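You operate a simulated robot arm through the tools that you are given. There is no shell and no other tool. Be economical: measure what you need, move in short steps, check, and stop when the job is done.

The job below is to be done with a simulated robot arm. You get a single attempt, and the scene is never put back.

JOB
Reset the tripped washer line and get its lamp green again.
Fine: its switch off, then the blue reset button under the clear lid, then the switch on; close the lid, leave the other switches, the red knob and the plug.

It is judged by the outcome, as a careful person would: the job done as asked, and still so three seconds after it is handed in. It fails if anything else is knocked over, pushed out of place, dropped, spilled or broken. Lids that push on must go on centred and level and be pressed home; caps that screw on are set level and turned clockwise until they are tight.

ROBOT AND FRAMES
A 7-joint arm with a three-finger gripper, fixed in place. Base frame: the origin is at the foot of the arm, x ahead of it, y to its left, z up. Lengths are in mm, angles in rad, forces in N, time in s.
Its first joint turns from -2.897 to 2.897 rad. Payload 2.69 kg.
The tool frame sits at the grasp point between the pads (the TCP): z along the fingers, y along the line on which they close. The tips reach 30 mm beyond it. Largest opening 128 mm; the body of the gripper starts 117 mm behind the TCP.
Orientation is that of the tool frame in the base frame, as a unit quaternion [x, y, z, w]. With the fingers straight down and closing along the base's y, the tool's x points along the base's -x, its y along +y and its z along -z.

CONTROLS
- The arm moves only by the tool apply_moves. Its argument "increments" is text: rows parted by semicolons, each of 7 numbers parted by spaces: the turn, a rotation vector about the tool's x, y, z in units of 8 degrees (1.0 is 8 degrees), then the shift along the tool's x, y, z in units of 25 mm (1.0 is 25 mm), then the finger opening in m, from 0 to 0.128. In form: ax ay az tx ty tz gripper; .... A call has 1 to 8 rows; each row shifts and turns the commanded pose from where the row before left it, along the tool's axes as they then stand. A call with a number of a shift or a turn outside -1 to 1 is refused whole. Each row takes 0.2 s and may step no farther than 50 mm and 0.15 rad from the row before; otherwise, or with a gripper value out of range, the whole call is refused. A pose out of reach is approached as far as the arm can. The call stops where the force on the tool passes 40 N (or 10 N more than at its start, if that is more) or the arm is blocked; 0.2 s more then pass. The fingers move at their own pace and stop on an object; they squeeze with about 41 N. The grip force told is the motor's: it shows also when the fingers shut on nothing. Time passes only in rows, and 0.2 s behind the last, so rows that do not move let the fingers close. The reply holds the time, the measured pose of the TCP, the force on the tool along the base axes, the opening and the grip force, in the units named above and with some noise, with the torque about the TCP (base axes, N m) and any sound that the robot's microphone picked up.
- Cameras (640 x 400 px; columns grow to the right, rows downward): "scene" is fixed at [218.8, -499.3, 1452.7]; the picture's right is [0.78, -0.63, 0.00], its down [-0.39, -0.48, -0.78] and it looks along [0.49, 0.61, -0.62] (base axes); focal length 323 px, centre (320, 200). "wrist" rides on the gripper at [58, 54, -131] in the tool frame; the picture's right is [-0.68, 0.74, 0.00], its down [-0.62, -0.57, -0.55] and it looks along [-0.40, -0.37, 0.84] (tool axes); focal length 234 px, centre (320, 200).
- capture(camera): a new picture of that camera. No time passes.
- raise_lower(by): slides the trunk up (or, below 0, down) by that many mm; the arm rides with it, the base frame stays. It gives what a move gives, with no picture.
- probe_pixels(camera, pixels): for up to 12 pixels [column, row] of the newest picture of that camera ("zoom" is the newest enlarged one), the place [x, y, z] in the base frame of the surface seen there, good to about 2 mm. No time passes.
- enlarge(camera, box): a new picture of the part [left, top, right, bottom] of that camera's present view, enlarged. No time passes.
- job_done(): hands the job in; it is judged then, once.

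Work in short steps. Measure before you move; look again where a grasp or a placing could have gone wrong, and mend it. You have 80 turns and 34 pictures in all, those below and enlarged ones among them. Open the gripper and draw the arm clear of the work before you hand the job in, unless the task says otherwise; then end with one line.

The tools are called as name(argument=value, ...) on one line, values as JSON. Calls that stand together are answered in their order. apply_moves: Moves the arm, as the interface text tells. Its arguments: {"type":"object","properties":{"increments":{"type":"string"}},"required":["increments"]} The other tools are called the same way: raise_lower (by) slides the trunk up or down; capture (camera) takes a picture; probe_pixels (camera, pixels) gives the place of the surface under pixels of a picture; enlarge (camera, box) takes an enlarged picture of a part of a camera's view; job_done () hands the job in.

At the start:

```text
clock: 0.0
eef_pos: [646.2, -263.9, 1226.7]
ee_rot: [-0.001, 1.0, 0.0, 0.0]
force: [0.4, -0.5, 0.1]
wrist_torque: [-0.01, -0.01, 0.02]
gripper_width: 128.0
grasp_force: 0.0
trunk travel left (down, up): [-150.0, 200.0]
```

scene: 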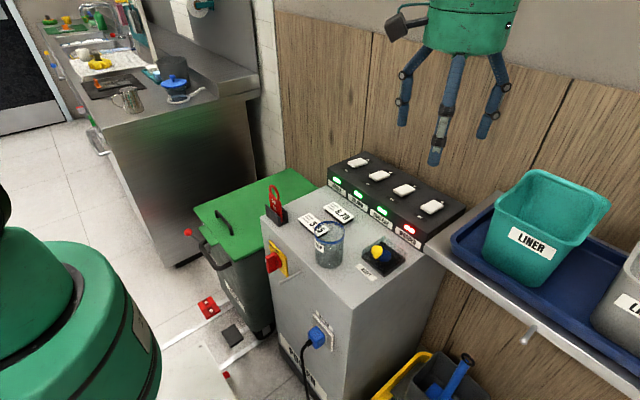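
wrist: 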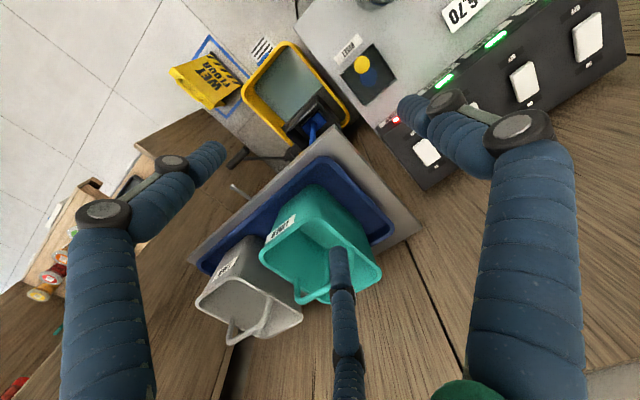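

The scene shows a cabinet with four switches (one lamp red at about (408,229)) and a reset box at (382,255). I'll enlarge that region to read it.

enlarge(camera="scene", box=[310, 140, 480, 290])

enlarge(camera="wrist", box=[300, 0, 640, 212])

```text
2.67 times, centred on (395, 215) of scene
```

zoom: 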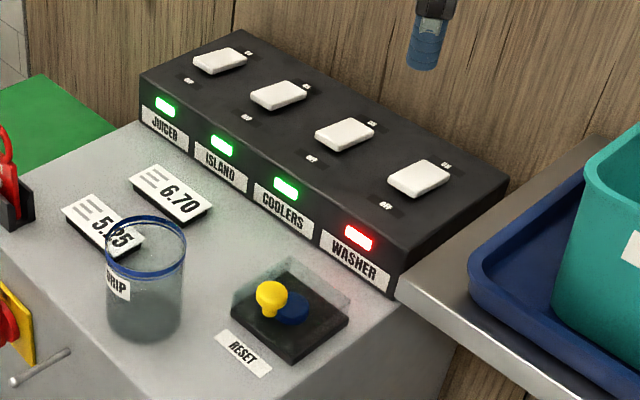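

```text
1.88 times, centred on (470, 106) of wrist
```

zoom: 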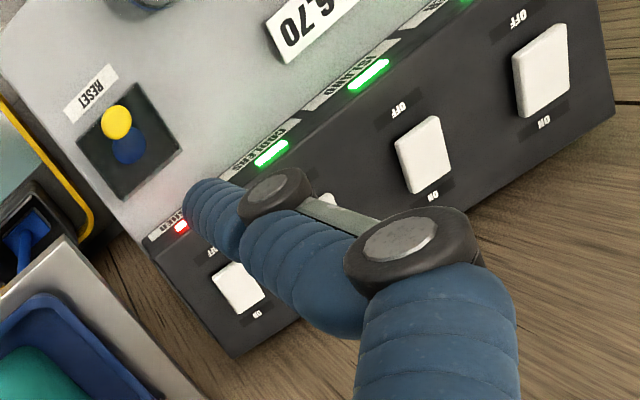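

The washer is the red-lamp switch nearest the tray, and OFF is marked on its front end. I'll measure the switch, its labels, the reset lid and the knob.

probe_pixels(camera="scene", pixels=[[432.1, 206.7], [423, 207.7], [432.3, 202], [442.5, 206.5], [431.7, 211], [419.4, 217.2], [442.2, 202.2], [376.2, 247.5], [385, 255.5], [383.7, 238.5], [404, 256.2], [364, 252.5]])

enlarge(camera="scene", box=[350, 225, 420, 285])

```text
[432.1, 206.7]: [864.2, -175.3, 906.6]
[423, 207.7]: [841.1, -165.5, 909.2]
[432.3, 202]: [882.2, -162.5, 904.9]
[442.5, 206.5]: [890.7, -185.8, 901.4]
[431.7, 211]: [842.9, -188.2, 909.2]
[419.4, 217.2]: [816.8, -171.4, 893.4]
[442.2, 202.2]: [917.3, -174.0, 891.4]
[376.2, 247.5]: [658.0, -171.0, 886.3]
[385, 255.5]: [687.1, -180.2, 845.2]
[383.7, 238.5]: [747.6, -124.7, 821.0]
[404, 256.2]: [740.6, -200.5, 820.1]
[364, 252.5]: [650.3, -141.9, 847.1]
```

```text
6.67 times, centred on (385, 255) of scene
```

zoom: 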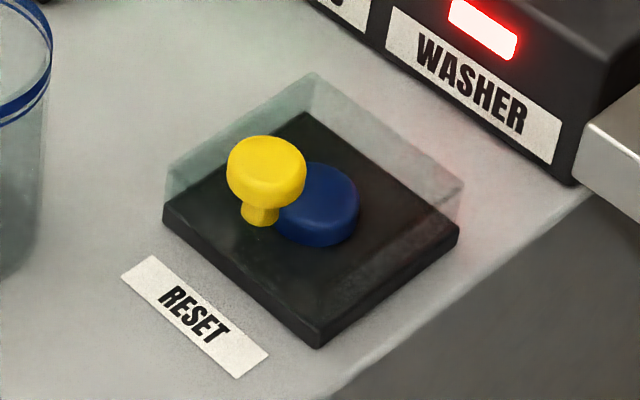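

The rocker is higher in front (909) than behind (901), so it sits at ON. The knob is at the lid's front edge (x≈658), so the hinge is probably at the back. I'll close the fingers and look at the hand's shape before approaching.

apply_moves(increments="0 0 0 0 0 0 0; 0 0 0 0 0 0 0; 0 0 0 0 0 0 0")

capture(camera="scene")

capture(camera="wrist")

```text
clock: 0.8
eef_pos: [646.3, -265.3, 1227.3]
ee_rot: [0.0, 1.0, 0.0, 0.0]
force: [0.0, 0.3, 0.4]
wrist_torque: [-0.02, 0.01, -0.04]
gripper_width: 2.4
grasp_force: 31.3
trunk travel left (down, up): [-150.0, 200.0]
```

```text
28 pictures are left
```

scene: 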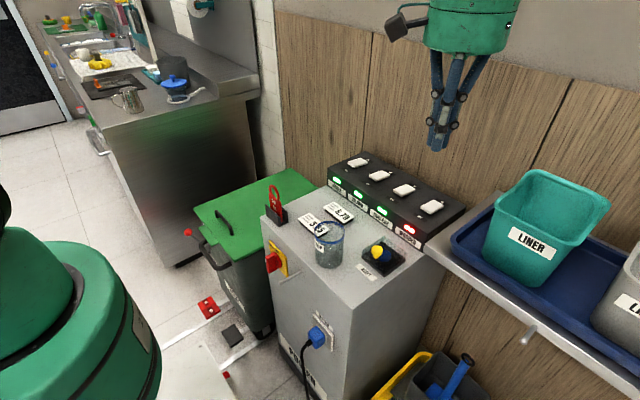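

```text
27 pictures are left
```

wrist: 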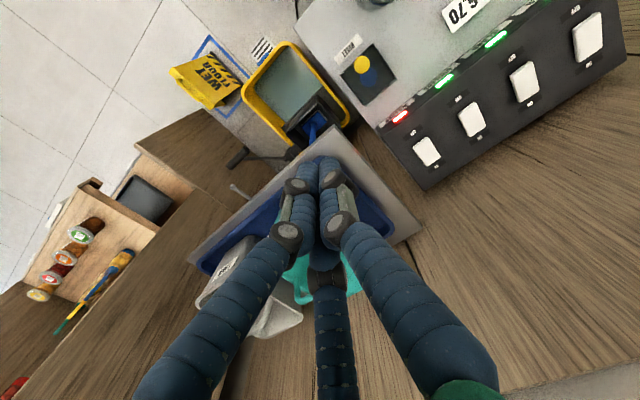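

The hand has three fingers that bunch together when closed. I'll enlarge the tips to gauge their footprint and the lowest point.

enlarge(camera="scene", box=[400, 60, 490, 160])

probe_pixels(camera="wrist", pixels=[[330, 162], [308, 162], [330, 175], [297, 185], [320, 190], [338, 182], [325, 240], [285, 232], [340, 222]])

```text
4.00 times, centred on (445, 110) of scene
```

zoom: 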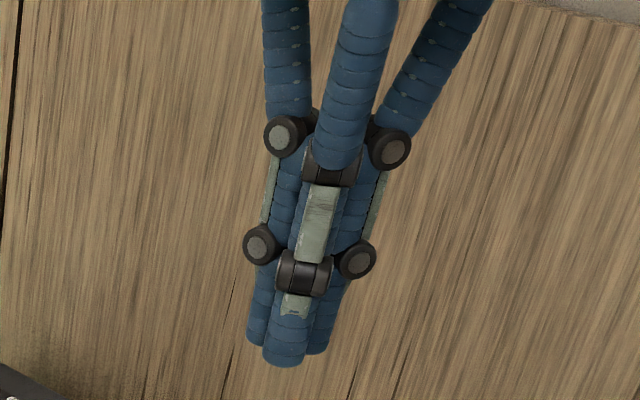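

```text
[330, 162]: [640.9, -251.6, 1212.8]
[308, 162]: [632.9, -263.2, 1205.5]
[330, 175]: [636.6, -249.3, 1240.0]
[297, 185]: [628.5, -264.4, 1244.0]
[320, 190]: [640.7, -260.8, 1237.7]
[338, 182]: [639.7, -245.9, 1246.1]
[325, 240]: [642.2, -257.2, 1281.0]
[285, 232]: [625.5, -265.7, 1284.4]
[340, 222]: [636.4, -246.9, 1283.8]
```

Closed, the fingers form a cluster about 35 mm across, with tips 30 mm below the TCP. I'll move above the front end of the washer rocker (x≈840, y≈-176), staying high.

apply_moves(increments="0 0 0 -0.96 0.445 0.8 0; 0 0 0 -0.96 0.445 0.8 0; 0 0 0 -0.96 0.445 0.8 0; 0 0 0 -0.96 0.445 0.8 0; 0 0 0 -0.96 0.445 0.8 0; 0 0 0 -0.96 0.445 0.8 0; 0 0 0 -0.96 0.445 0.8 0; 0 0 0 -0.96 0.445 0.8 0")

```text
clock: 2.6
eef_pos: [837.8, -176.3, 1066.7]
ee_rot: [0.001, 1.0, 0.0, 0.001]
force: [-0.6, 0.2, 0.0]
wrist_torque: [-0.05, -0.03, 0.04]
gripper_width: 2.1
grasp_force: 31.1
trunk travel left (down, up): [-150.0, 200.0]
```

The arm is over the rocker. I'll descend to TCP z≈957, which leaves the tips about 18 mm above it, and check with a picture.

apply_moves(increments="0 0 0 0 0 1 0; 0 0 0 0 0 1 0; 0 0 0 0 0 1 0; 0 0 0 0 0 1 0; 0 0 0 0 0 0.4 0")

enlarge(camera="scene", box=[350, 130, 490, 270])

capture(camera="wrist")

```text
clock: 3.8
eef_pos: [839.1, -176.3, 956.8]
ee_rot: [0.0, 1.0, 0.001, 0.001]
force: [0.9, 0.9, -0.8]
wrist_torque: [-0.01, 0.02, -0.01]
gripper_width: 2.0
grasp_force: 31.8
trunk travel left (down, up): [-150.0, 200.0]
```

```text
2.86 times, centred on (420, 200) of scene
```

zoom: 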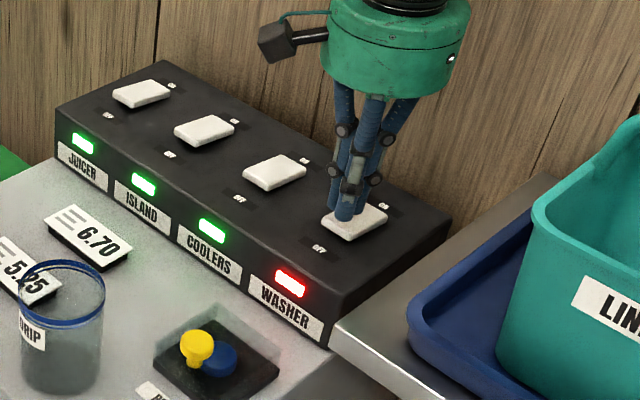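

```text
24 pictures are left
```

wrist: 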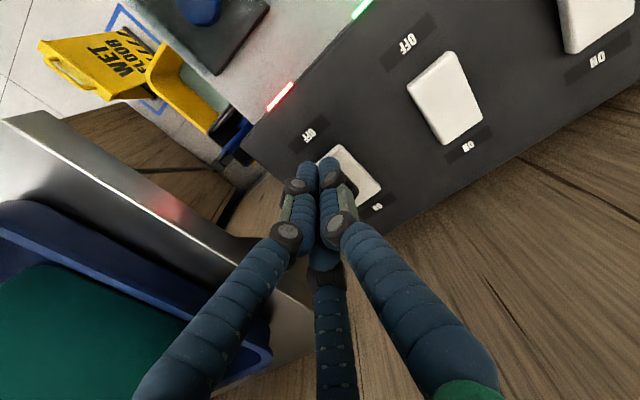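

The tips hang over the OFF end at zoom (350,210). I'll press down in small steps and watch the force.

apply_moves(increments="0 0 0 0 0 0.4 0; 0 0 0 0 0 0.2 0; 0 0 0 0 0 0.15 0; 0 0 0 0 0 0.15 0")

```text
clock: 4.8
eef_pos: [837.1, -176.9, 934.3]
ee_rot: [0.0, 1.0, 0.0, 0.0]
force: [-0.1, -0.5, 0.0]
wrist_torque: [-0.02, -0.01, 0.0]
gripper_width: 1.8
grasp_force: 31.6
trunk travel left (down, up): [-150.0, 200.0]
```

No contact yet with the tips at 904. I'll keep going in small steps.

apply_moves(increments="0 0 0 0 0 0.1 0; 0 0 0 0 0 0.1 0")

enlarge(camera="scene", box=[390, 160, 470, 250])

```text
clock: 5.4
eef_pos: [838.6, -176.2, 930.3]
ee_rot: [0.0, 1.0, 0.0, 0.0]
force: [-4.6, 1.5, 8.7]
wrist_torque: [0.01, 0.01, -0.02]
gripper_width: 2.0
grasp_force: 31.5
trunk travel left (down, up): [-150.0, 200.0]
```

```text
4.44 times, centred on (430, 205) of scene
```

zoom: 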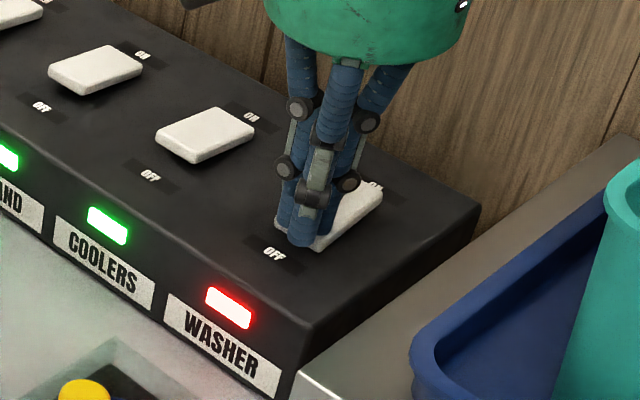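

Contact has begun (8.7 N), with a sideways push that suggests the tips are near the rocker's front edge. I'll lift, shift 8 mm towards its middle and press again.

apply_moves(increments="0 0 0 0 0 -0.5 0; 0 0 0 -0.32 0 0 0; 0 0 0 0 0 0.4 0; 0 0 0 0 0 0.1 0; 0 0 0 0 0 0.1 0; 0 0 0 0 0 0.1 0")

```text
clock: 6.9
eef_pos: [848.0, -176.9, 930.6]
ee_rot: [0.0, 1.0, 0.0, 0.005]
force: [-6.3, 1.1, 16.3]
wrist_torque: [-0.07, -0.11, -0.06]
gripper_width: 2.2
grasp_force: 30.9
trunk travel left (down, up): [-150.0, 200.0]
stopped in row 6: the force on the tool passed its limit at 42 N (the readings are from after the stop); the commanded pose is now the measured one
```

The press reached the 42 N limit, so the rocker has probably bottomed out. I'll lift and look.

apply_moves(increments="0 0 0 0 0 -1 0; 0 0 0 0 0 -1 0; 0 0 0 0 0 -1 0")

enlarge(camera="scene", box=[390, 160, 470, 250])

probe_pixels(camera="zoom", pixels=[[300, 215], [330, 230], [370, 190], [345, 180], [95, 70]])

```text
clock: 7.7
eef_pos: [845.3, -176.1, 1002.7]
ee_rot: [0.0, 1.0, 0.0, 0.003]
force: [1.1, 0.0, 0.0]
wrist_torque: [-0.04, -0.01, 0.01]
gripper_width: 2.1
grasp_force: 31.7
trunk travel left (down, up): [-150.0, 200.0]
```

```text
4.44 times, centred on (430, 205) of scene
```

zoom: 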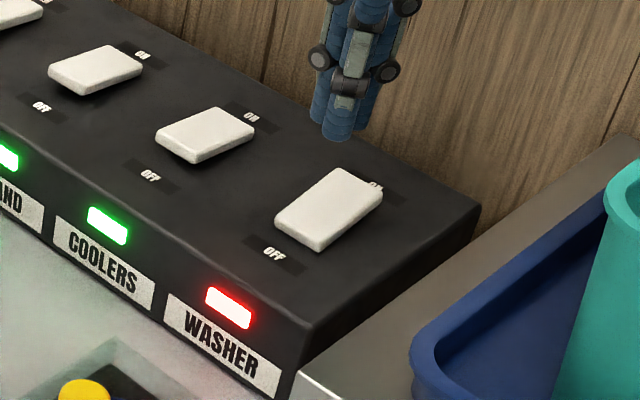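

```text
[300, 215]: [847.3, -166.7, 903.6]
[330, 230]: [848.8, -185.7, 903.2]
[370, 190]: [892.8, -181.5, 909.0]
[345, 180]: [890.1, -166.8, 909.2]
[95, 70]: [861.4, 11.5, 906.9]
```

The washer rocker is now at OFF (front 903, back 909). Next I'll measure the lid and knob from a fresh enlarged view.

enlarge(camera="scene", box=[350, 225, 420, 285])

probe_pixels(camera="zoom", pixels=[[265, 155], [235, 170], [298, 170], [265, 195], [262, 220], [320, 180], [312, 235], [313, 80], [170, 190], [460, 190], [317, 340], [220, 240]])

```text
6.67 times, centred on (385, 255) of scene
```

zoom: 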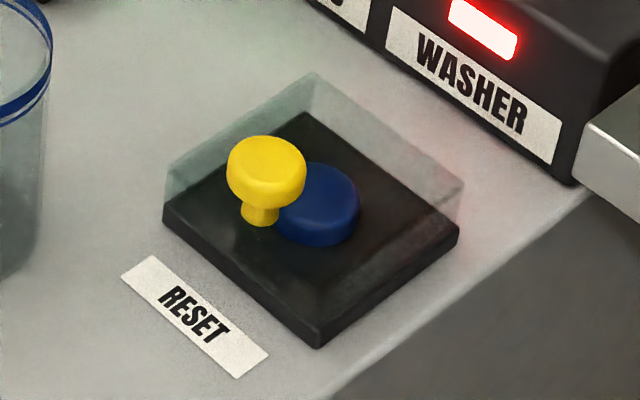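

```text
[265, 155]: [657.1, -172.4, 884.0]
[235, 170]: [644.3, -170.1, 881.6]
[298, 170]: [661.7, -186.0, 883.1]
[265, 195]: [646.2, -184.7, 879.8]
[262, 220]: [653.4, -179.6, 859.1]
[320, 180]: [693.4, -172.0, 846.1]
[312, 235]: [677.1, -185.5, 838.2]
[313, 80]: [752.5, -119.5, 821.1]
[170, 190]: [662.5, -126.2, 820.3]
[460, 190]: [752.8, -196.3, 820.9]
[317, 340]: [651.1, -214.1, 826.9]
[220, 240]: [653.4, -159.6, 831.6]
```

The knob cap is centred near (653,-178) with its top at 885, above a lid top of about 855. The button is at (687,-180,846) and the hinge side is near x≈730. I'll move above the knob with the fingers partly open.

apply_moves(increments="0 0 0 0.96 -0.01 0 0; 0 0 0 0.96 -0.01 0 0; 0 0 0 0.96 -0.01 0 0; 0 0 0 0.96 -0.01 0 0; 0 0 0 0.96 -0.01 0 0.064; 0 0 0 0.96 -0.01 0.5 0.064; 0 0 0 0.96 -0.01 0.5 0.064; 0 0 0 0.96 -0.01 0.5 0.064")

enlarge(camera="scene", box=[300, 160, 460, 290])

capture(camera="wrist")

```text
clock: 9.5
eef_pos: [655.3, -179.6, 964.5]
ee_rot: [0.0, 1.0, -0.001, 0.003]
force: [-0.2, -0.8, -0.4]
wrist_torque: [-0.01, 0.03, -0.02]
gripper_width: 64.1
grasp_force: 0.0
trunk travel left (down, up): [-150.0, 200.0]
```

```text
3.08 times, centred on (380, 225) of scene
```

zoom: 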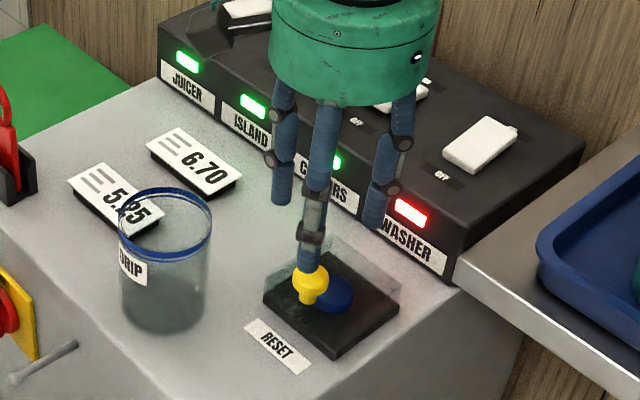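

```text
19 pictures are left
```

wrist: 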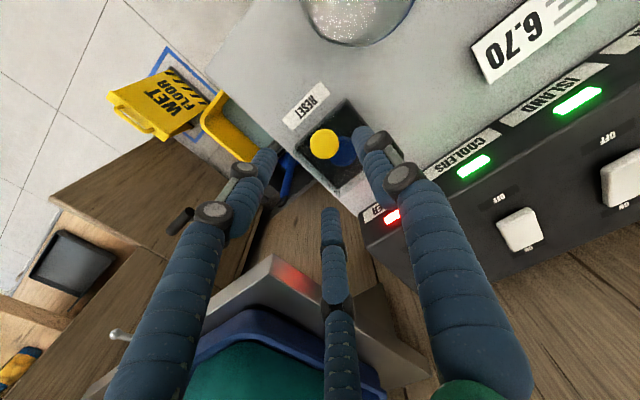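

The fingertips are around the knob, but I need their exact layout. I'll probe them in both views.

probe_pixels(camera="wrist", pixels=[[268, 155], [362, 135], [330, 213], [323, 143], [370, 10], [335, 5]])

probe_pixels(camera="zoom", pixels=[[309, 266], [281, 198], [372, 222], [165, 195], [205, 240]])

```text
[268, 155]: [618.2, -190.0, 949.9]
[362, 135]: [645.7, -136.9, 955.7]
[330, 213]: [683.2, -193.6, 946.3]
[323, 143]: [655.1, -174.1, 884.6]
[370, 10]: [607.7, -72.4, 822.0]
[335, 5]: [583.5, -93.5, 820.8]
```

```text
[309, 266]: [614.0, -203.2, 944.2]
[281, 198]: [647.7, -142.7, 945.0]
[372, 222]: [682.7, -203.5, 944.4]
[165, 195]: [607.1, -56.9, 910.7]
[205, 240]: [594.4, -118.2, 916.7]
```

The three fingertips sit evenly around the knob (655,-175) and the jar rim (594,-118) is clear. I'll descend to TCP z≈893 so the tips pass below the cap but stay above the lid.

apply_moves(increments="0 0 0 0 0.14 0.8 0.064; 0 0 0 0 0 0.8 0.064; 0 0 0 0 0 0.8 0.064; 0 0 0 0 0 0.44 0.064")

enlarge(camera="scene", box=[340, 210, 430, 290])

```text
clock: 10.5
eef_pos: [656.7, -176.0, 893.6]
ee_rot: [0.0, 1.0, -0.001, 0.003]
force: [-0.4, 0.1, -0.5]
wrist_torque: [0.0, -0.02, 0.01]
gripper_width: 64.1
grasp_force: 0.2
trunk travel left (down, up): [-150.0, 200.0]
```

```text
5.00 times, centred on (385, 250) of scene
```

zoom: 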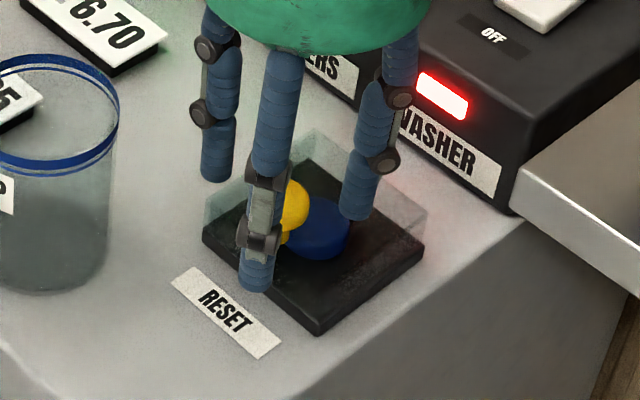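

The fingers surround the knob without contact. I'll close on it.

apply_moves(increments="0 0 0 0 0 0 0.03; 0 0 0 0 0 0 0.02; 0 0 0 0 0 0 0.015; 0 0 0 0 0 0 0.01")

```text
clock: 11.5
eef_pos: [657.8, -176.1, 894.0]
ee_rot: [-0.001, 1.0, -0.002, 0.004]
force: [10.9, -6.0, -1.7]
wrist_torque: [-0.21, -0.3, 0.01]
gripper_width: 26.3
grasp_force: 44.5
trunk travel left (down, up): [-150.0, 200.0]
```

It is gripped at 26 mm. I'll start a small arc about the back hinge (≈730, 850), two rows, watching the force.

apply_moves(increments="0 1 0 -0.22 0 -0.42 0.01; 0 1 0 -0.22 0 -0.42 0.01")

enlarge(camera="scene", box=[340, 210, 430, 290])

```text
clock: 12.3
eef_pos: [672.0, -175.3, 912.9]
ee_rot: [0.001, 0.991, -0.001, -0.135]
force: [10.8, -5.2, -13.6]
wrist_torque: [-0.01, 0.15, 0.02]
gripper_width: 26.3
grasp_force: 44.8
trunk travel left (down, up): [-150.0, 200.0]
stopped in row 2: the force on the tool passed its limit at 42 N (the readings are from after the stop); the commanded pose is now the measured one
```

```text
5.00 times, centred on (385, 250) of scene
```

zoom: 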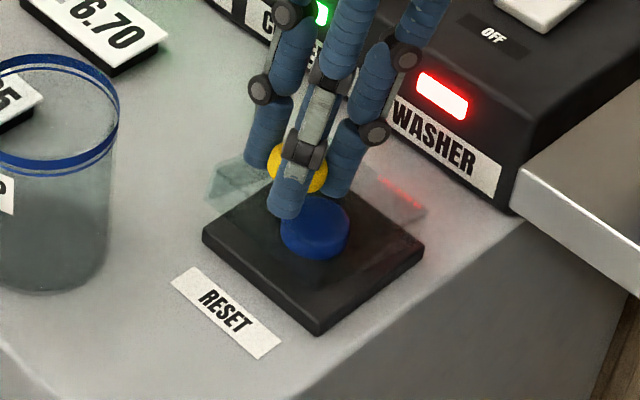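

The lid is swinging up about 16°. The force points towards the hinge, so my arc is a bit too wide. I'll continue with a lower hinge estimate in half-steps.

apply_moves(increments="0 0.5 0 -0.22 0 -0.15 0.01; 0 0.5 0 -0.19 0 -0.19 0.01; 0 0.5 0 -0.18 0 -0.19 0.01; 0 0.5 0 -0.18 0 -0.19 0.01")

```text
clock: 13.2
eef_pos: [687.5, -175.4, 925.1]
ee_rot: [0.002, 0.968, 0.0, -0.249]
force: [-11.6, 0.1, 16.4]
wrist_torque: [-0.36, 0.03, 0.1]
gripper_width: 26.0
grasp_force: 45.2
trunk travel left (down, up): [-150.0, 200.0]
stopped in row 4: the force on the tool passed its limit at 45 N (the readings are from after the stop); the commanded pose is now the measured one
```

A circle fit of the poses puts the hinge near (733,852), as first estimated. I'll continue with the matching arc and a small outward correction.

apply_moves(increments="0 0.5 0 -0.06 0 -0.24 0.01; 0 0.5 0 -0.12 0 -0.21 0.01; 0 0.5 0 -0.12 0 -0.21 0.01; 0 0.5 0 -0.12 0 -0.21 0.01")

```text
clock: 14.2
eef_pos: [708.3, -175.6, 934.1]
ee_rot: [0.001, 0.924, 0.0, -0.382]
force: [-6.6, 0.8, -3.4]
wrist_torque: [-0.07, 0.53, 0.05]
gripper_width: 26.5
grasp_force: 45.0
trunk travel left (down, up): [-150.0, 200.0]
```

It's at 45° with low forces. I'll continue to about 61°, where the palm still clears the switch panel.

apply_moves(increments="0 0.5 0 -0.12 0 -0.21 0.01; 0 0.5 0 -0.12 0 -0.21 0.01; 0 0.5 0 -0.12 0 -0.21 0.01; 0 0.5 0 -0.12 0 -0.21 0.01")

enlarge(camera="scene", box=[330, 130, 490, 290])

```text
clock: 15.1
eef_pos: [725.9, -175.7, 937.8]
ee_rot: [0.001, 0.879, 0.0, -0.478]
force: [2.6, 0.4, -7.7]
wrist_torque: [-0.02, -0.24, 0.05]
gripper_width: 26.4
grasp_force: 45.3
trunk travel left (down, up): [-150.0, 200.0]
stopped in row 4: the force on the tool passed its limit at 85 N (the readings are from after the stop); the commanded pose is now the measured one
```

```text
2.50 times, centred on (410, 210) of scene
```

zoom: 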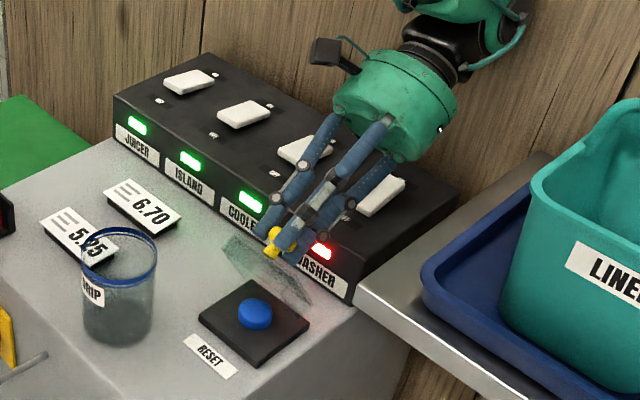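

It stopped at 85 N with the tool at 57°. I'll probe the palm, the lower fingers, the lid and the panel edge to see what touched.

probe_pixels(camera="zoom", pixels=[[385, 150], [405, 158], [350, 200], [345, 205], [268, 225], [300, 255], [273, 250], [285, 236], [230, 240], [310, 300], [300, 240], [340, 285]])

capture(camera="wrist")

```text
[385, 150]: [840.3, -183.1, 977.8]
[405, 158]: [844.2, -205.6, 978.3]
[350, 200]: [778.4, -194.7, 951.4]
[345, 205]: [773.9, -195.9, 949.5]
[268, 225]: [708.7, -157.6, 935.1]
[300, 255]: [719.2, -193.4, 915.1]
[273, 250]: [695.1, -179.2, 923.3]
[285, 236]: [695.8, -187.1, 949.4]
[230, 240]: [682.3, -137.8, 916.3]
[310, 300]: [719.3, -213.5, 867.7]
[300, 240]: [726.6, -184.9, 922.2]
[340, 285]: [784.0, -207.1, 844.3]
```

```text
15 pictures are left
```

wrist: 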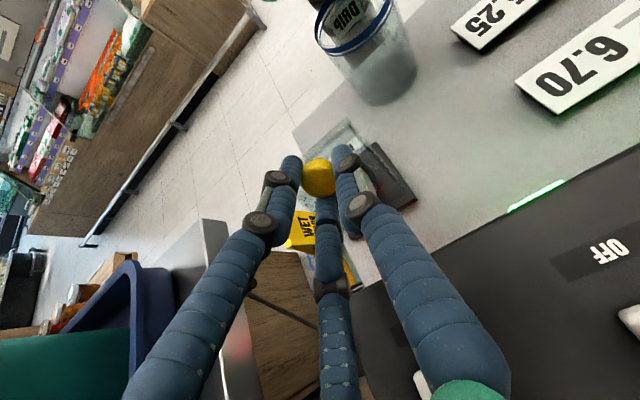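

Nothing is in contact with the panel: the palm is at 978 and the fingers at 950 or higher. The arc fit gives the hinge at (732,853), R 84.5. I'll try one more half-step to find out whether 57° is a lid stop.

apply_moves(increments="0 0.3 0 -0.075 0 -0.125 0.01; 0 0.3 0 -0.075 0 -0.125 0.01")

```text
clock: 15.4
eef_pos: [725.5, -174.6, 937.6]
ee_rot: [0.001, 0.879, -0.001, -0.477]
force: [2.8, 0.8, -4.3]
wrist_torque: [-0.06, -0.22, 0.05]
gripper_width: 26.7
grasp_force: 45.5
trunk travel left (down, up): [-150.0, 200.0]
stopped in row 1: the force on the tool passed its limit at 65 N (the readings are from after the stop); the commanded pose is now the measured one
```

That's an immediate hard stop. The wrist leaning back (about x≈935, z≈1070) is most likely touching the wall. I'll tilt the hand back upright about the gripped knob, letting the knob pivot in the fingers while its position holds the lid.

apply_moves(increments="0 -0.5 0 0.04 0 0 0.01; 0 -0.5 0 0.04 0 0 0.01; 0 -0.5 0 0.04 0 0 0.01")

enlarge(camera="scene", box=[330, 130, 490, 290])

```text
clock: 15.7
eef_pos: [725.5, -175.8, 937.0]
ee_rot: [0.002, 0.88, 0.0, -0.475]
force: [0.8, 2.6, 0.1]
wrist_torque: [0.05, -0.11, -0.06]
gripper_width: 26.3
grasp_force: 45.1
trunk travel left (down, up): [-150.0, 200.0]
stopped in row 1: the force on the tool passed its limit at 62 N (the readings are from after the stop); the commanded pose is now the measured one
```

```text
2.50 times, centred on (410, 210) of scene
```

zoom: 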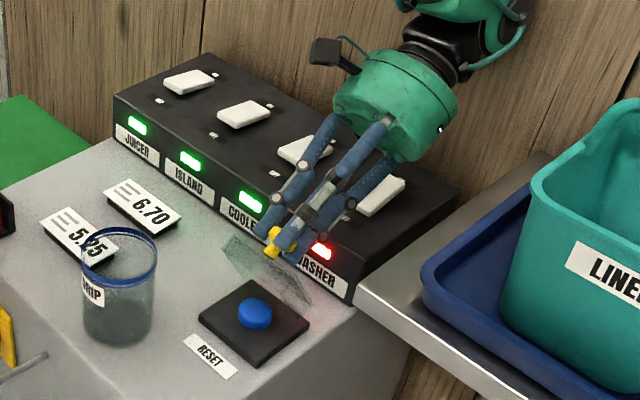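

Any motion here spikes the force, so the wrist is still touching something. I'll go back about 8° along the free arc.

apply_moves(increments="0 -0.3 0 0.06 0 0.13 0.01; 0 -0.3 0 0.06 0 0.13 0.01; 0 -0.4 0 0.08 0 0.17 0.01")

```text
clock: 16.6
eef_pos: [715.9, -175.4, 937.4]
ee_rot: [0.002, 0.91, 0.001, -0.415]
force: [-13.2, 5.7, 15.6]
wrist_torque: [0.21, 0.84, -0.39]
gripper_width: 26.7
grasp_force: 44.7
trunk travel left (down, up): [-150.0, 200.0]
stopped in row 3: the force on the tool passed its limit at 45 N (the readings are from after the stop); the commanded pose is now the measured one
```

It's free again at 49°. I'll try the un-tilt about the knob here in small steps, so the knob pivots in the fingers.

apply_moves(increments="0 -0.3 0 0.03 0 0 0.01; 0 -0.3 0 0.02 0 0 0.01; 0 -0.3 0 0.02 0 0 0.01; 0 -0.3 0 0.02 0 0 0.01")

```text
clock: 17.8
eef_pos: [714.4, -173.8, 939.3]
ee_rot: [0.002, 0.941, 0.001, -0.338]
force: [-12.2, 5.0, 13.4]
wrist_torque: [0.05, 0.67, -0.2]
gripper_width: 26.3
grasp_force: 45.0
trunk travel left (down, up): [-150.0, 200.0]
stopped in row 4: the force on the tool passed its limit at 43 N (the readings are from after the stop); the commanded pose is now the measured one
```

The pivot works: the tool is at 39.5° with the lid still held at about 53°. I'll now carry the knob on along its arc while reducing the tilt further.

apply_moves(increments="0 -0.3 0 -0.095 0 -0.2 0.01; 0 -0.3 0 -0.107 0 -0.19 0.01; 0 -0.3 0 -0.138 0 -0.152 0.01; 0 -0.3 0 -0.146 0 -0.141 0.01")

enlarge(camera="scene", box=[330, 130, 490, 290])

```text
clock: 18.9
eef_pos: [734.9, -175.5, 945.8]
ee_rot: [0.001, 0.966, 0.0, -0.26]
force: [-9.9, 2.0, 15.3]
wrist_torque: [-0.24, 0.9, 0.04]
gripper_width: 26.0
grasp_force: 44.6
trunk travel left (down, up): [-150.0, 200.0]
stopped in row 4: the force on the tool passed its limit at 42 N (the readings are from after the stop); the commanded pose is now the measured one
```

```text
2.50 times, centred on (410, 210) of scene
```

zoom: 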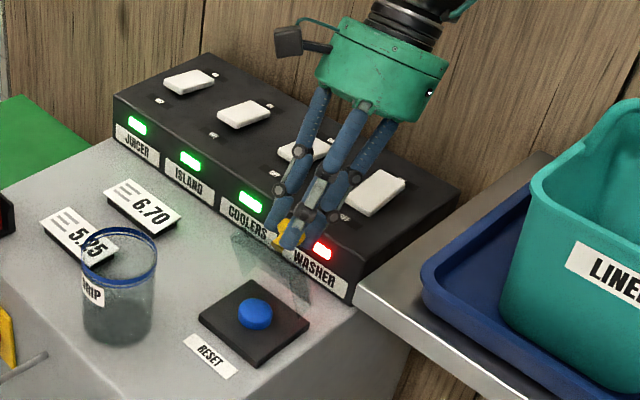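

The lid is now at about 70° with the tool at 30°. I'll carry on along the arc.

apply_moves(increments="0 -0.25 0 -0.166 0 -0.117 0.01; 0 -0.25 0 -0.18 0 -0.09 0.01; 0 -0.25 0 -0.19 0 -0.066 0.01; 0 -0.25 0 -0.197 0 -0.044 0.01")

```text
clock: 19.4
eef_pos: [741.5, -175.5, 948.5]
ee_rot: [0.001, 0.972, -0.001, -0.237]
force: [-9.6, 2.0, 14.7]
wrist_torque: [-0.03, 1.05, 0.0]
gripper_width: 26.3
grasp_force: 44.3
trunk travel left (down, up): [-150.0, 200.0]
stopped in row 2: the force on the tool passed its limit at 42 N (the readings are from after the stop); the commanded pose is now the measured one
```

The knob's friction torque is building, so I'll translate without turning, slightly downward to stay on the arc.

apply_moves(increments="0 0 0 -0.196 0 -0.056 0.01; 0 0 0 -0.196 0 -0.04 0.01; 0 0 0 -0.196 0 -0.03 0.01; 0 0 0 -0.196 0 -0.02 0.01")

enlarge(camera="scene", box=[330, 130, 490, 290])

```text
clock: 19.9
eef_pos: [746.1, -174.8, 950.4]
ee_rot: [0.001, 0.972, -0.001, -0.237]
force: [-9.0, 2.2, 13.4]
wrist_torque: [-0.07, 0.96, -0.08]
gripper_width: 26.3
grasp_force: 44.6
trunk travel left (down, up): [-150.0, 200.0]
stopped in row 2: the force on the tool passed its limit at 43 N (the readings are from after the stop); the commanded pose is now the measured one
```

```text
2.50 times, centred on (410, 210) of scene
```

zoom: 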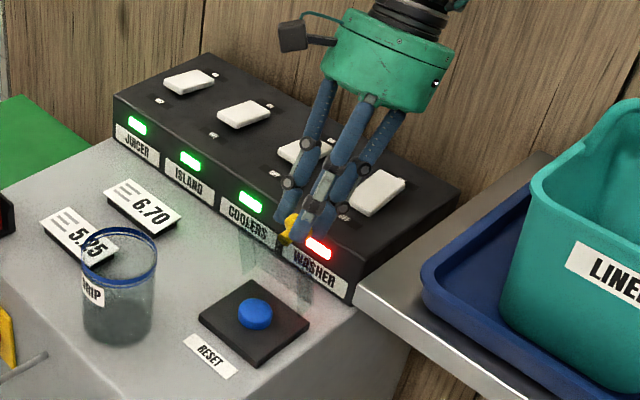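

The lid looks nearly upright. I'll probe the knob, lid edges and panel front to find its true angle and the gap left.

probe_pixels(camera="zoom", pixels=[[291, 222], [288, 236], [243, 235], [243, 265], [275, 265], [308, 300], [275, 240], [300, 262], [330, 290], [318, 238], [300, 232], [278, 205]])

```text
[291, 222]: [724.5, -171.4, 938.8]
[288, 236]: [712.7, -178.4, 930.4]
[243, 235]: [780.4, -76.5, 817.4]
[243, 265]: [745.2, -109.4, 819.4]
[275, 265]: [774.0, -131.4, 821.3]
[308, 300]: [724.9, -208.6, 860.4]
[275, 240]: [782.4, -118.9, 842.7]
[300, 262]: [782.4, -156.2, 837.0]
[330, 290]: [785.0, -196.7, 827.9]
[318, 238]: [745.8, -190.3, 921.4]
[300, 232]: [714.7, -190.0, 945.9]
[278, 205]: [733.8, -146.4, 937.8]
```

The knob is near (728,934) and the lid at about 77°. The panel face is at x≈783, so there is room to pass vertical. The upward force means I was pushing down on the lid, so I'll relax upward slightly and move mostly +x.

apply_moves(increments="0 0 0 0.03 0 -0.06 0.01; 0 0 0 -0.168 0 -0.11 0.01; 0 0 0 -0.168 0 -0.1 0.01; 0 0 0 -0.168 0 -0.09 0.01")

```text
clock: 20.9
eef_pos: [761.7, -175.1, 952.0]
ee_rot: [0.002, 0.972, -0.001, -0.236]
force: [-11.5, 9.5, 11.6]
wrist_torque: [0.36, 1.48, -0.41]
gripper_width: 25.2
grasp_force: 45.1
trunk travel left (down, up): [-150.0, 200.0]
```

That works; x is now 762, with the lid near 88°. I'll continue.

apply_moves(increments="0 0 0 -0.17 0 -0.08 0.01; 0 0 0 -0.17 0 -0.07 0.01; 0 0 0 -0.17 0 -0.06 0.01")

enlarge(camera="scene", box=[330, 130, 490, 290])

```text
clock: 21.7
eef_pos: [776.8, -174.7, 950.4]
ee_rot: [0.001, 0.972, -0.001, -0.235]
force: [-4.4, 23.0, 16.9]
wrist_torque: [0.78, 1.17, -0.39]
gripper_width: 22.6
grasp_force: 44.5
trunk travel left (down, up): [-150.0, 200.0]
```

```text
2.50 times, centred on (410, 210) of scene
```

zoom: 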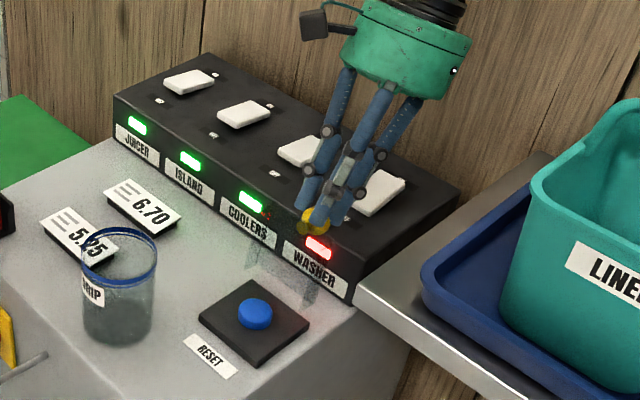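

The lid looks past vertical now, with the knob at zoom (310,220) by the panel's front edge. I'll probe it before releasing.

probe_pixels(camera="zoom", pixels=[[305, 215], [306, 228], [302, 226], [313, 212], [282, 258], [310, 295], [262, 250], [285, 230]])

```text
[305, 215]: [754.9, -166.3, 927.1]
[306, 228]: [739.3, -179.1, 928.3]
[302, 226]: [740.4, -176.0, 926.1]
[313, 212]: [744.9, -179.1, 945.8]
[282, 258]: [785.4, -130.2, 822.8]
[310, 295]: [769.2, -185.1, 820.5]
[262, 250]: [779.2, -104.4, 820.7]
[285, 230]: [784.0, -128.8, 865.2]
```

The knob centre is near (757,928), so the lid is at about 92°. I'll push about 12 mm further past vertical before letting go.

apply_moves(increments="0 0 0 -0.17 0 -0.05 0.01; 0 0 0 -0.17 0 -0.04 0.01; 0 0 0 -0.17 0 -0.03 0.01")

```text
clock: 22.4
eef_pos: [785.2, -172.5, 949.0]
ee_rot: [0.002, 0.972, 0.0, -0.234]
force: [3.8, 9.4, 3.5]
wrist_torque: [0.48, -0.2, -0.31]
gripper_width: 16.9
grasp_force: 42.5
trunk travel left (down, up): [-150.0, 200.0]
stopped in row 3: the force on the tool passed its limit at 52 N (the readings are from after the stop); the commanded pose is now the measured one
```

The force jumped (52 N) and the width dropped to 17, which suggests the lid met its stop or the fingers are slipping off the rim. I'll open the fingers in place and look.

apply_moves(increments="0 0 0 0 0 0 0.03; 0 0 0 0 0 0 0.045; 0 0 0 0 0 -0.3 0.06; 0 0 0 0 0 -0.8 0.06")

enlarge(camera="scene", box=[330, 130, 490, 290])

```text
clock: 23.4
eef_pos: [798.0, -173.4, 973.1]
ee_rot: [0.001, 0.972, 0.0, -0.234]
force: [0.8, -0.7, 0.2]
wrist_torque: [-0.01, 0.01, 0.03]
gripper_width: 59.9
grasp_force: 0.2
trunk travel left (down, up): [-150.0, 200.0]
```

```text
2.50 times, centred on (410, 210) of scene
```

zoom: 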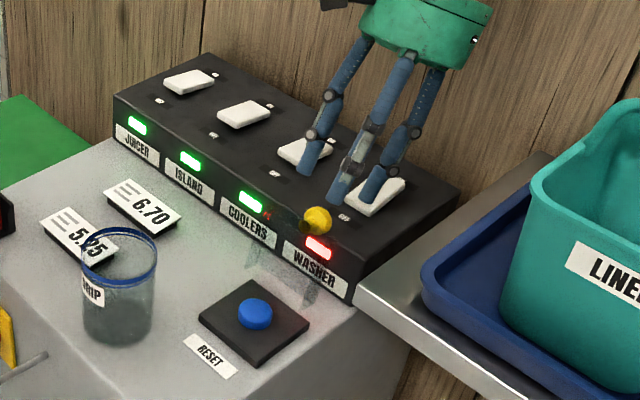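

The lid stays open by itself and the blue button at (254,312) is exposed. I'll rise straight up, make the tool upright and close the fingers.

apply_moves(increments="0 0 0 0.45 0 -0.89 0.06; 0 0 0 0.45 0 -0.89 0.06; 0 0 0 0.45 0 -0.89 0.06; 0 -0.85 0 0 0 0 0; 0 -0.85 0 0 0 0 0; 0 -0.85 0 0 0 0 0; 0 -0.84 0 0 0 0 0")

```text
clock: 24.9
eef_pos: [799.1, -174.1, 1047.9]
ee_rot: [0.002, 1.0, -0.001, 0.001]
force: [-0.4, -0.2, 0.2]
wrist_torque: [-0.01, 0.04, -0.02]
gripper_width: 2.2
grasp_force: 31.4
trunk travel left (down, up): [-150.0, 200.0]
```

The tool is upright at z 1048. I'll re-measure the button through the open lid and move above it.

probe_pixels(camera="zoom", pixels=[[254, 306], [240, 308], [268, 308], [254, 299], [252, 315], [225, 318], [285, 318]])

apply_moves(increments="0 0 0 0.92 -0.04 0 0; 0 0 0 0.92 -0.04 0 0; 0 0 0 0.92 -0.04 0 0; 0 0 0 0.92 -0.04 0 0; 0 0 0 0.92 -0.04 0 0")

```text
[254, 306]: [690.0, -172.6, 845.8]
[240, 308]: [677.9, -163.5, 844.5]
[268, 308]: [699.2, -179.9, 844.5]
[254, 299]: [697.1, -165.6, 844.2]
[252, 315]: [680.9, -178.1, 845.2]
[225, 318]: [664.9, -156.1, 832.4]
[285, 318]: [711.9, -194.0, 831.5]
```

```text
clock: 26.1
eef_pos: [682.2, -178.2, 1048.2]
ee_rot: [0.0, 1.0, -0.001, 0.001]
force: [0.3, -0.6, -0.4]
wrist_torque: [-0.01, 0.03, -0.01]
gripper_width: 2.1
grasp_force: 31.4
trunk travel left (down, up): [-150.0, 200.0]
```

The button centre is (688,-173) with its top at 845. I'll shift slightly and descend to TCP z≈884, with the tips about 9 mm above it.

apply_moves(increments="0 0 0 -0.16 0.2 0.6 0; 0 0 0 0 0 1 0; 0 0 0 0 0 1 0; 0 0 0 0 0 1 0; 0 0 0 0 0 1 0; 0 0 0 0 0 1 0; 0 0 0 0 0 0.96 0")

enlarge(camera="scene", box=[340, 190, 440, 290])

```text
clock: 27.8
eef_pos: [688.2, -172.3, 882.7]
ee_rot: [0.002, 1.0, 0.001, 0.0]
force: [-0.4, -0.1, -1.0]
wrist_torque: [-0.04, 0.01, -0.01]
gripper_width: 2.2
grasp_force: 32.1
trunk travel left (down, up): [-150.0, 200.0]
```

```text
4.00 times, centred on (390, 240) of scene
```

zoom: 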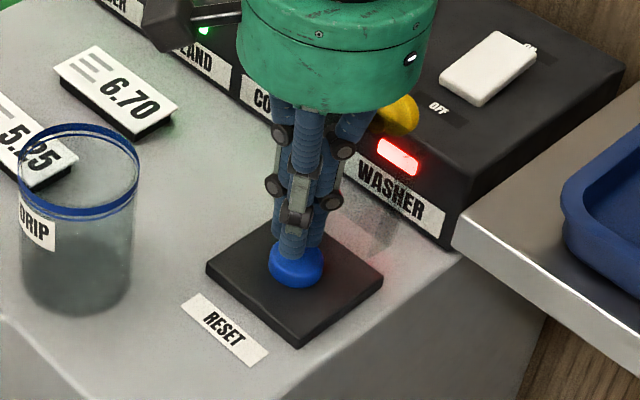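

The tips are centred over the blue button. I'll press gently.

apply_moves(increments="0 0 0 0 0 0.2 0; 0 0 0 0 0 0.12 0; 0 0 0 0 0 0.12 0; 0 0 0 0 0 0.1 0; 0 0 0 0 0 0.1 0")

```text
clock: 28.9
eef_pos: [687.5, -172.0, 866.9]
ee_rot: [0.002, 1.0, 0.0, 0.001]
force: [1.1, 2.0, 3.0]
wrist_torque: [-0.01, 0.0, -0.03]
gripper_width: 2.0
grasp_force: 31.2
trunk travel left (down, up): [-150.0, 200.0]
heard: click
```

There was a click from the reset button. I'll lift straight up clear of the lid.

apply_moves(increments="0 0 0 0 0 -1 0; 0 0 0 0 0 -1 0; 0 0 0 0 0 -1 0; 0 0 0 0 0 -1 0; 0 0 0 0 0 -1 0; 0 0 0 0 0 -1 0; 0 0 0 0 0 -1 0")

enlarge(camera="scene", box=[340, 150, 480, 290])

```text
clock: 30.6
eef_pos: [687.5, -174.7, 1042.8]
ee_rot: [0.002, 1.0, 0.0, -0.001]
force: [-0.7, 0.2, 0.4]
wrist_torque: [-0.04, 0.02, 0.01]
gripper_width: 2.0
grasp_force: 31.3
trunk travel left (down, up): [-150.0, 200.0]
```

```text
2.86 times, centred on (410, 220) of scene
```

zoom: 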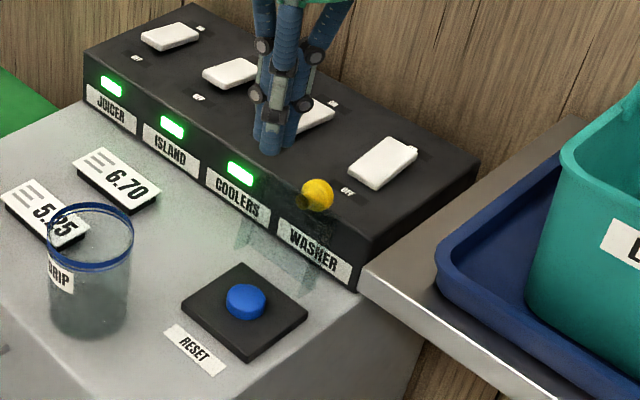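

The washer lamp is now dark, which fits the reset being taken. Before pressing the rocker's rear (ON) end I'll check where the wall is.

probe_pixels(camera="zoom", pixels=[[420, 60], [500, 80], [470, 155], [415, 140], [400, 148], [365, 162], [380, 185], [412, 150], [318, 195]])

```text
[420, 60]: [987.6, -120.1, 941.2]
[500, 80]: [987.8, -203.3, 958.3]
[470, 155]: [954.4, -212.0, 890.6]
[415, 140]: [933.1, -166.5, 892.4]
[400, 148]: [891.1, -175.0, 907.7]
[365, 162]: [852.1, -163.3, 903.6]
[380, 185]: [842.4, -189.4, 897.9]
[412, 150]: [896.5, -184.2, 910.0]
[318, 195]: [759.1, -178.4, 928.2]
```

The wall is at x≈988 and the rocker's rear end at about 890, so there is room. I'll move over the rear end at (885,-176).

apply_moves(increments="0 0 0 -0.99 0 0 0; 0 0 0 -0.99 0 0 0; 0 0 0 -0.99 0 0 0; 0 0 0 -0.99 0 0 0; 0 0 0 -0.99 0 0 0; 0 0 0 -0.99 -0.05 0.9 0; 0 0 0 -0.99 0 1 0; 0 0 0 -0.99 0 1 0")

```text
clock: 32.4
eef_pos: [888.9, -175.5, 969.2]
ee_rot: [0.001, 1.0, 0.0, 0.0]
force: [0.2, -0.6, 0.4]
wrist_torque: [-0.01, -0.03, 0.0]
gripper_width: 2.2
grasp_force: 31.5
trunk travel left (down, up): [-150.0, 200.0]
```

The arm is over the rear end. I'll press down gradually to the ON stop.

apply_moves(increments="0 0 0 0.1 0 0.6 0; 0 0 0 0 0 0.4 0; 0 0 0 0 0 0.15 0; 0 0 0 0 0 0.12 0; 0 0 0 0 0 0.12 0; 0 0 0 0 0 0.1 0; 0 0 0 0 0 0.1 0")

```text
clock: 34.0
eef_pos: [884.6, -176.4, 932.9]
ee_rot: [0.002, 1.0, 0.0, 0.002]
force: [1.8, -0.1, 13.2]
wrist_torque: [-0.14, 0.17, 0.0]
gripper_width: 2.1
grasp_force: 31.0
trunk travel left (down, up): [-150.0, 200.0]
```

apply_moves(increments="0 0 0 0 0 0.1 0; 0 0 0 0 0 0.1 0; 0 0 0 0 0 0.1 0")

```text
clock: 34.5
eef_pos: [887.8, -176.3, 932.4]
ee_rot: [0.001, 1.0, -0.002, 0.005]
force: [4.6, -0.8, 8.2]
wrist_torque: [-0.08, -0.02, 0.07]
gripper_width: 2.1
grasp_force: 31.7
trunk travel left (down, up): [-150.0, 200.0]
stopped in row 2: the force on the tool passed its limit at 43 N (the readings are from after the stop); the commanded pose is now the measured one
```

The press reached the 43 N limit. I'll lift off and check the rocker and lamp.

apply_moves(increments="0 0 0 0 0 -1 0; 0 0 0 0 0 -1 0; 0 0 0 0 0 -1 0; 0 0 0 0 0 -1 0")

enlarge(camera="scene", box=[350, 160, 470, 280])

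probe_pixels(camera="zoom", pixels=[[385, 130], [390, 145], [355, 150], [370, 165], [300, 185], [275, 185], [300, 170], [290, 200]])

```text
clock: 35.5
eef_pos: [885.8, -177.0, 1031.4]
ee_rot: [0.001, 1.0, -0.001, 0.002]
force: [0.0, 0.2, -0.3]
wrist_torque: [0.03, -0.01, 0.03]
gripper_width: 2.1
grasp_force: 31.3
trunk travel left (down, up): [-150.0, 200.0]
```

```text
3.33 times, centred on (410, 220) of scene
```

zoom: 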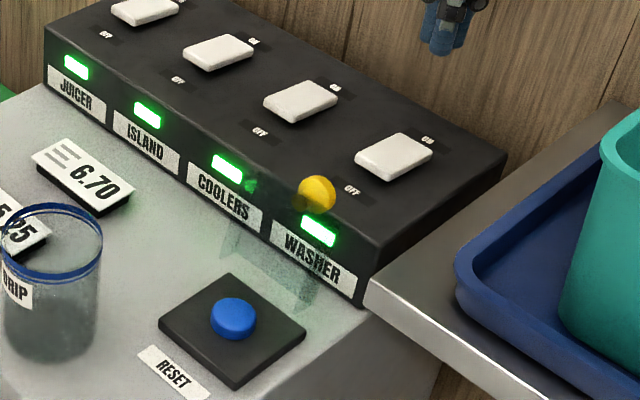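

```text
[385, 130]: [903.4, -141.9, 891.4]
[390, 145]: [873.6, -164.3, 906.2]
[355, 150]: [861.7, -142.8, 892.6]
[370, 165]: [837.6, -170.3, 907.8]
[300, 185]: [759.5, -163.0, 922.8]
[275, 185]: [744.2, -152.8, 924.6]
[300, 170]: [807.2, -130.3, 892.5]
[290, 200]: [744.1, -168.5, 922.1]
```

The washer lamp is green and the rocker is back at ON. Now the lid: the knob is at (760,-170,925), overhanging the panel edge. I'll come down behind it at x≈806 with closed fingers, tips at 917, above the panel top at 893.

apply_moves(increments="0 0 0 0.8 0 0 0; 0 0 0 0.8 0 0 0; 0 0 0 0.8 0.05 0 0; 0 0 0 0.8 0.05 0 0; 0 0 0 0 0 1 0; 0 0 0 0 0 1 0; 0 0 0 0 0 1 0; 0 0 0 0 0 0.3 0")

enlarge(camera="scene", box=[350, 160, 470, 280])

```text
clock: 37.4
eef_pos: [806.7, -174.2, 948.4]
ee_rot: [0.002, 1.0, -0.001, 0.004]
force: [-0.4, 0.0, -0.5]
wrist_torque: [0.0, 0.05, -0.02]
gripper_width: 1.9
grasp_force: 31.5
trunk travel left (down, up): [-150.0, 200.0]
```

```text
3.33 times, centred on (410, 220) of scene
```

zoom: 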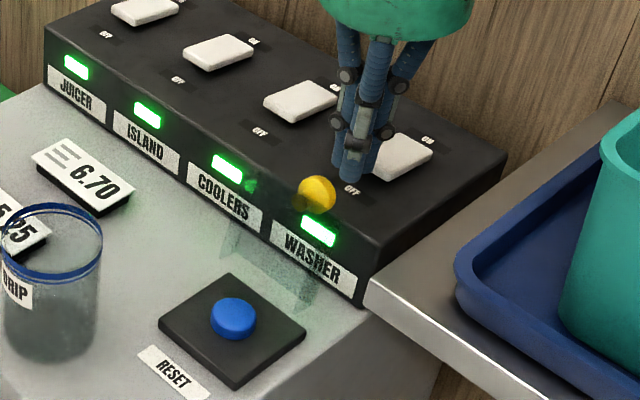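

The fingers are behind the knob. I'll push it forward (-x) in small steps.

apply_moves(increments="0 0 0 0.32 0 0 0; 0 0 0 0.32 0 0 0; 0 0 0 0.32 0 0 0; 0 0 0 0.32 0 0 0")

```text
clock: 38.4
eef_pos: [776.0, -172.8, 946.7]
ee_rot: [0.002, 1.0, -0.001, 0.003]
force: [0.8, 0.2, 0.0]
wrist_torque: [0.0, 0.0, -0.01]
gripper_width: 2.2
grasp_force: 31.0
trunk travel left (down, up): [-150.0, 200.0]
```

The force is very low. I'll continue slowly past vertical.

apply_moves(increments="0 0 0 0.24 0 0 0; 0 0 0 0.24 0 0 0; 0 0 0 0.24 0 0 0; 0 0 0 0.24 0 0 0")

enlarge(camera="scene", box=[350, 160, 470, 280])

```text
clock: 39.4
eef_pos: [749.8, -172.2, 947.3]
ee_rot: [0.002, 1.0, -0.001, 0.003]
force: [-0.2, -1.2, 0.6]
wrist_torque: [-0.04, 0.03, -0.01]
gripper_width: 1.9
grasp_force: 31.5
trunk travel left (down, up): [-150.0, 200.0]
```

```text
3.33 times, centred on (410, 220) of scene
```

zoom: 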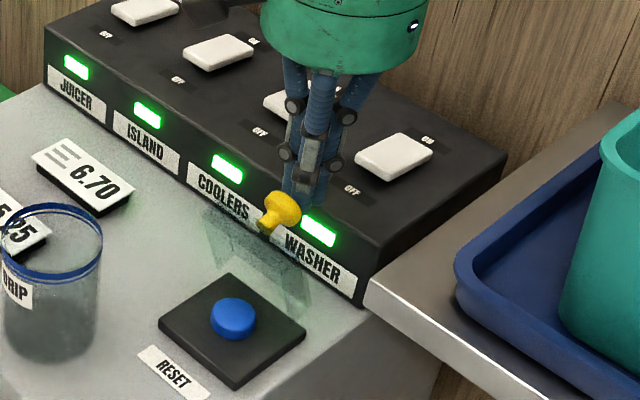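

The lid is at about 72° and follows the push without falling. I'll keep pushing, then curve downward.

apply_moves(increments="0 0 0 0.3 0 0 0; 0 0 0 0.3 0 0 0; 0 0 0 0.3 0 0 0; 0 0 0 0.3 0 0.1 0; 0 0 0 0.3 0 0.1 0; 0 0 0 0.2 0 0.2 0")

enlarge(camera="scene", box=[350, 160, 470, 280])

```text
clock: 40.8
eef_pos: [709.4, -173.5, 937.0]
ee_rot: [0.001, 1.0, -0.001, 0.002]
force: [0.2, -0.8, -0.2]
wrist_torque: [-0.02, -0.05, -0.03]
gripper_width: 2.1
grasp_force: 31.7
trunk travel left (down, up): [-150.0, 200.0]
```

```text
3.33 times, centred on (410, 220) of scene
```

zoom: 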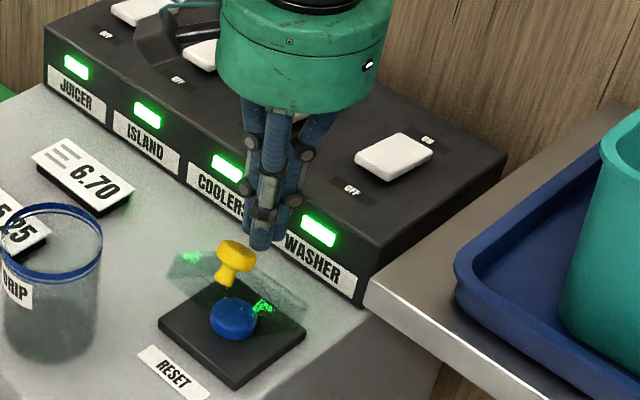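

The lid has come down to about 25-30°. I'll rise a little, move above the knob at x≈658 and press it gently shut.

apply_moves(increments="0 0 0 0 0 -0.8 0; 0 0 0 0.5 -0.05 -0.4 0; 0 0 0 0.5 -0.05 0 0; 0 0 0 0.5 0 0 0; 0 0 0 0.5 0 0 0; 0 0 0 0 0 0.6 0; 0 0 0 0 0 0.6 0; 0 0 0 0 0 0.4 0")

```text
clock: 42.5
eef_pos: [658.8, -174.7, 927.2]
ee_rot: [0.002, 1.0, -0.001, 0.004]
force: [-1.1, 0.0, -0.3]
wrist_torque: [0.02, -0.02, -0.01]
gripper_width: 2.1
grasp_force: 31.1
trunk travel left (down, up): [-150.0, 200.0]
```

The tips are at about 897, just above the closed cap height of 885, with no force. I'll press down slowly.

apply_moves(increments="0 0 0 0.06 0 0.2 0; 0 0 0 0 0 0.15 0; 0 0 0 0 0 0.12 0; 0 0 0 0 0 0.1 0; 0 0 0 0 0 0.08 0")

```text
clock: 43.8
eef_pos: [657.3, -176.1, 910.6]
ee_rot: [0.001, 1.0, -0.001, 0.003]
force: [-0.5, -0.5, 0.7]
wrist_torque: [0.02, 0.01, 0.0]
gripper_width: 2.1
grasp_force: 31.7
trunk travel left (down, up): [-150.0, 200.0]
```

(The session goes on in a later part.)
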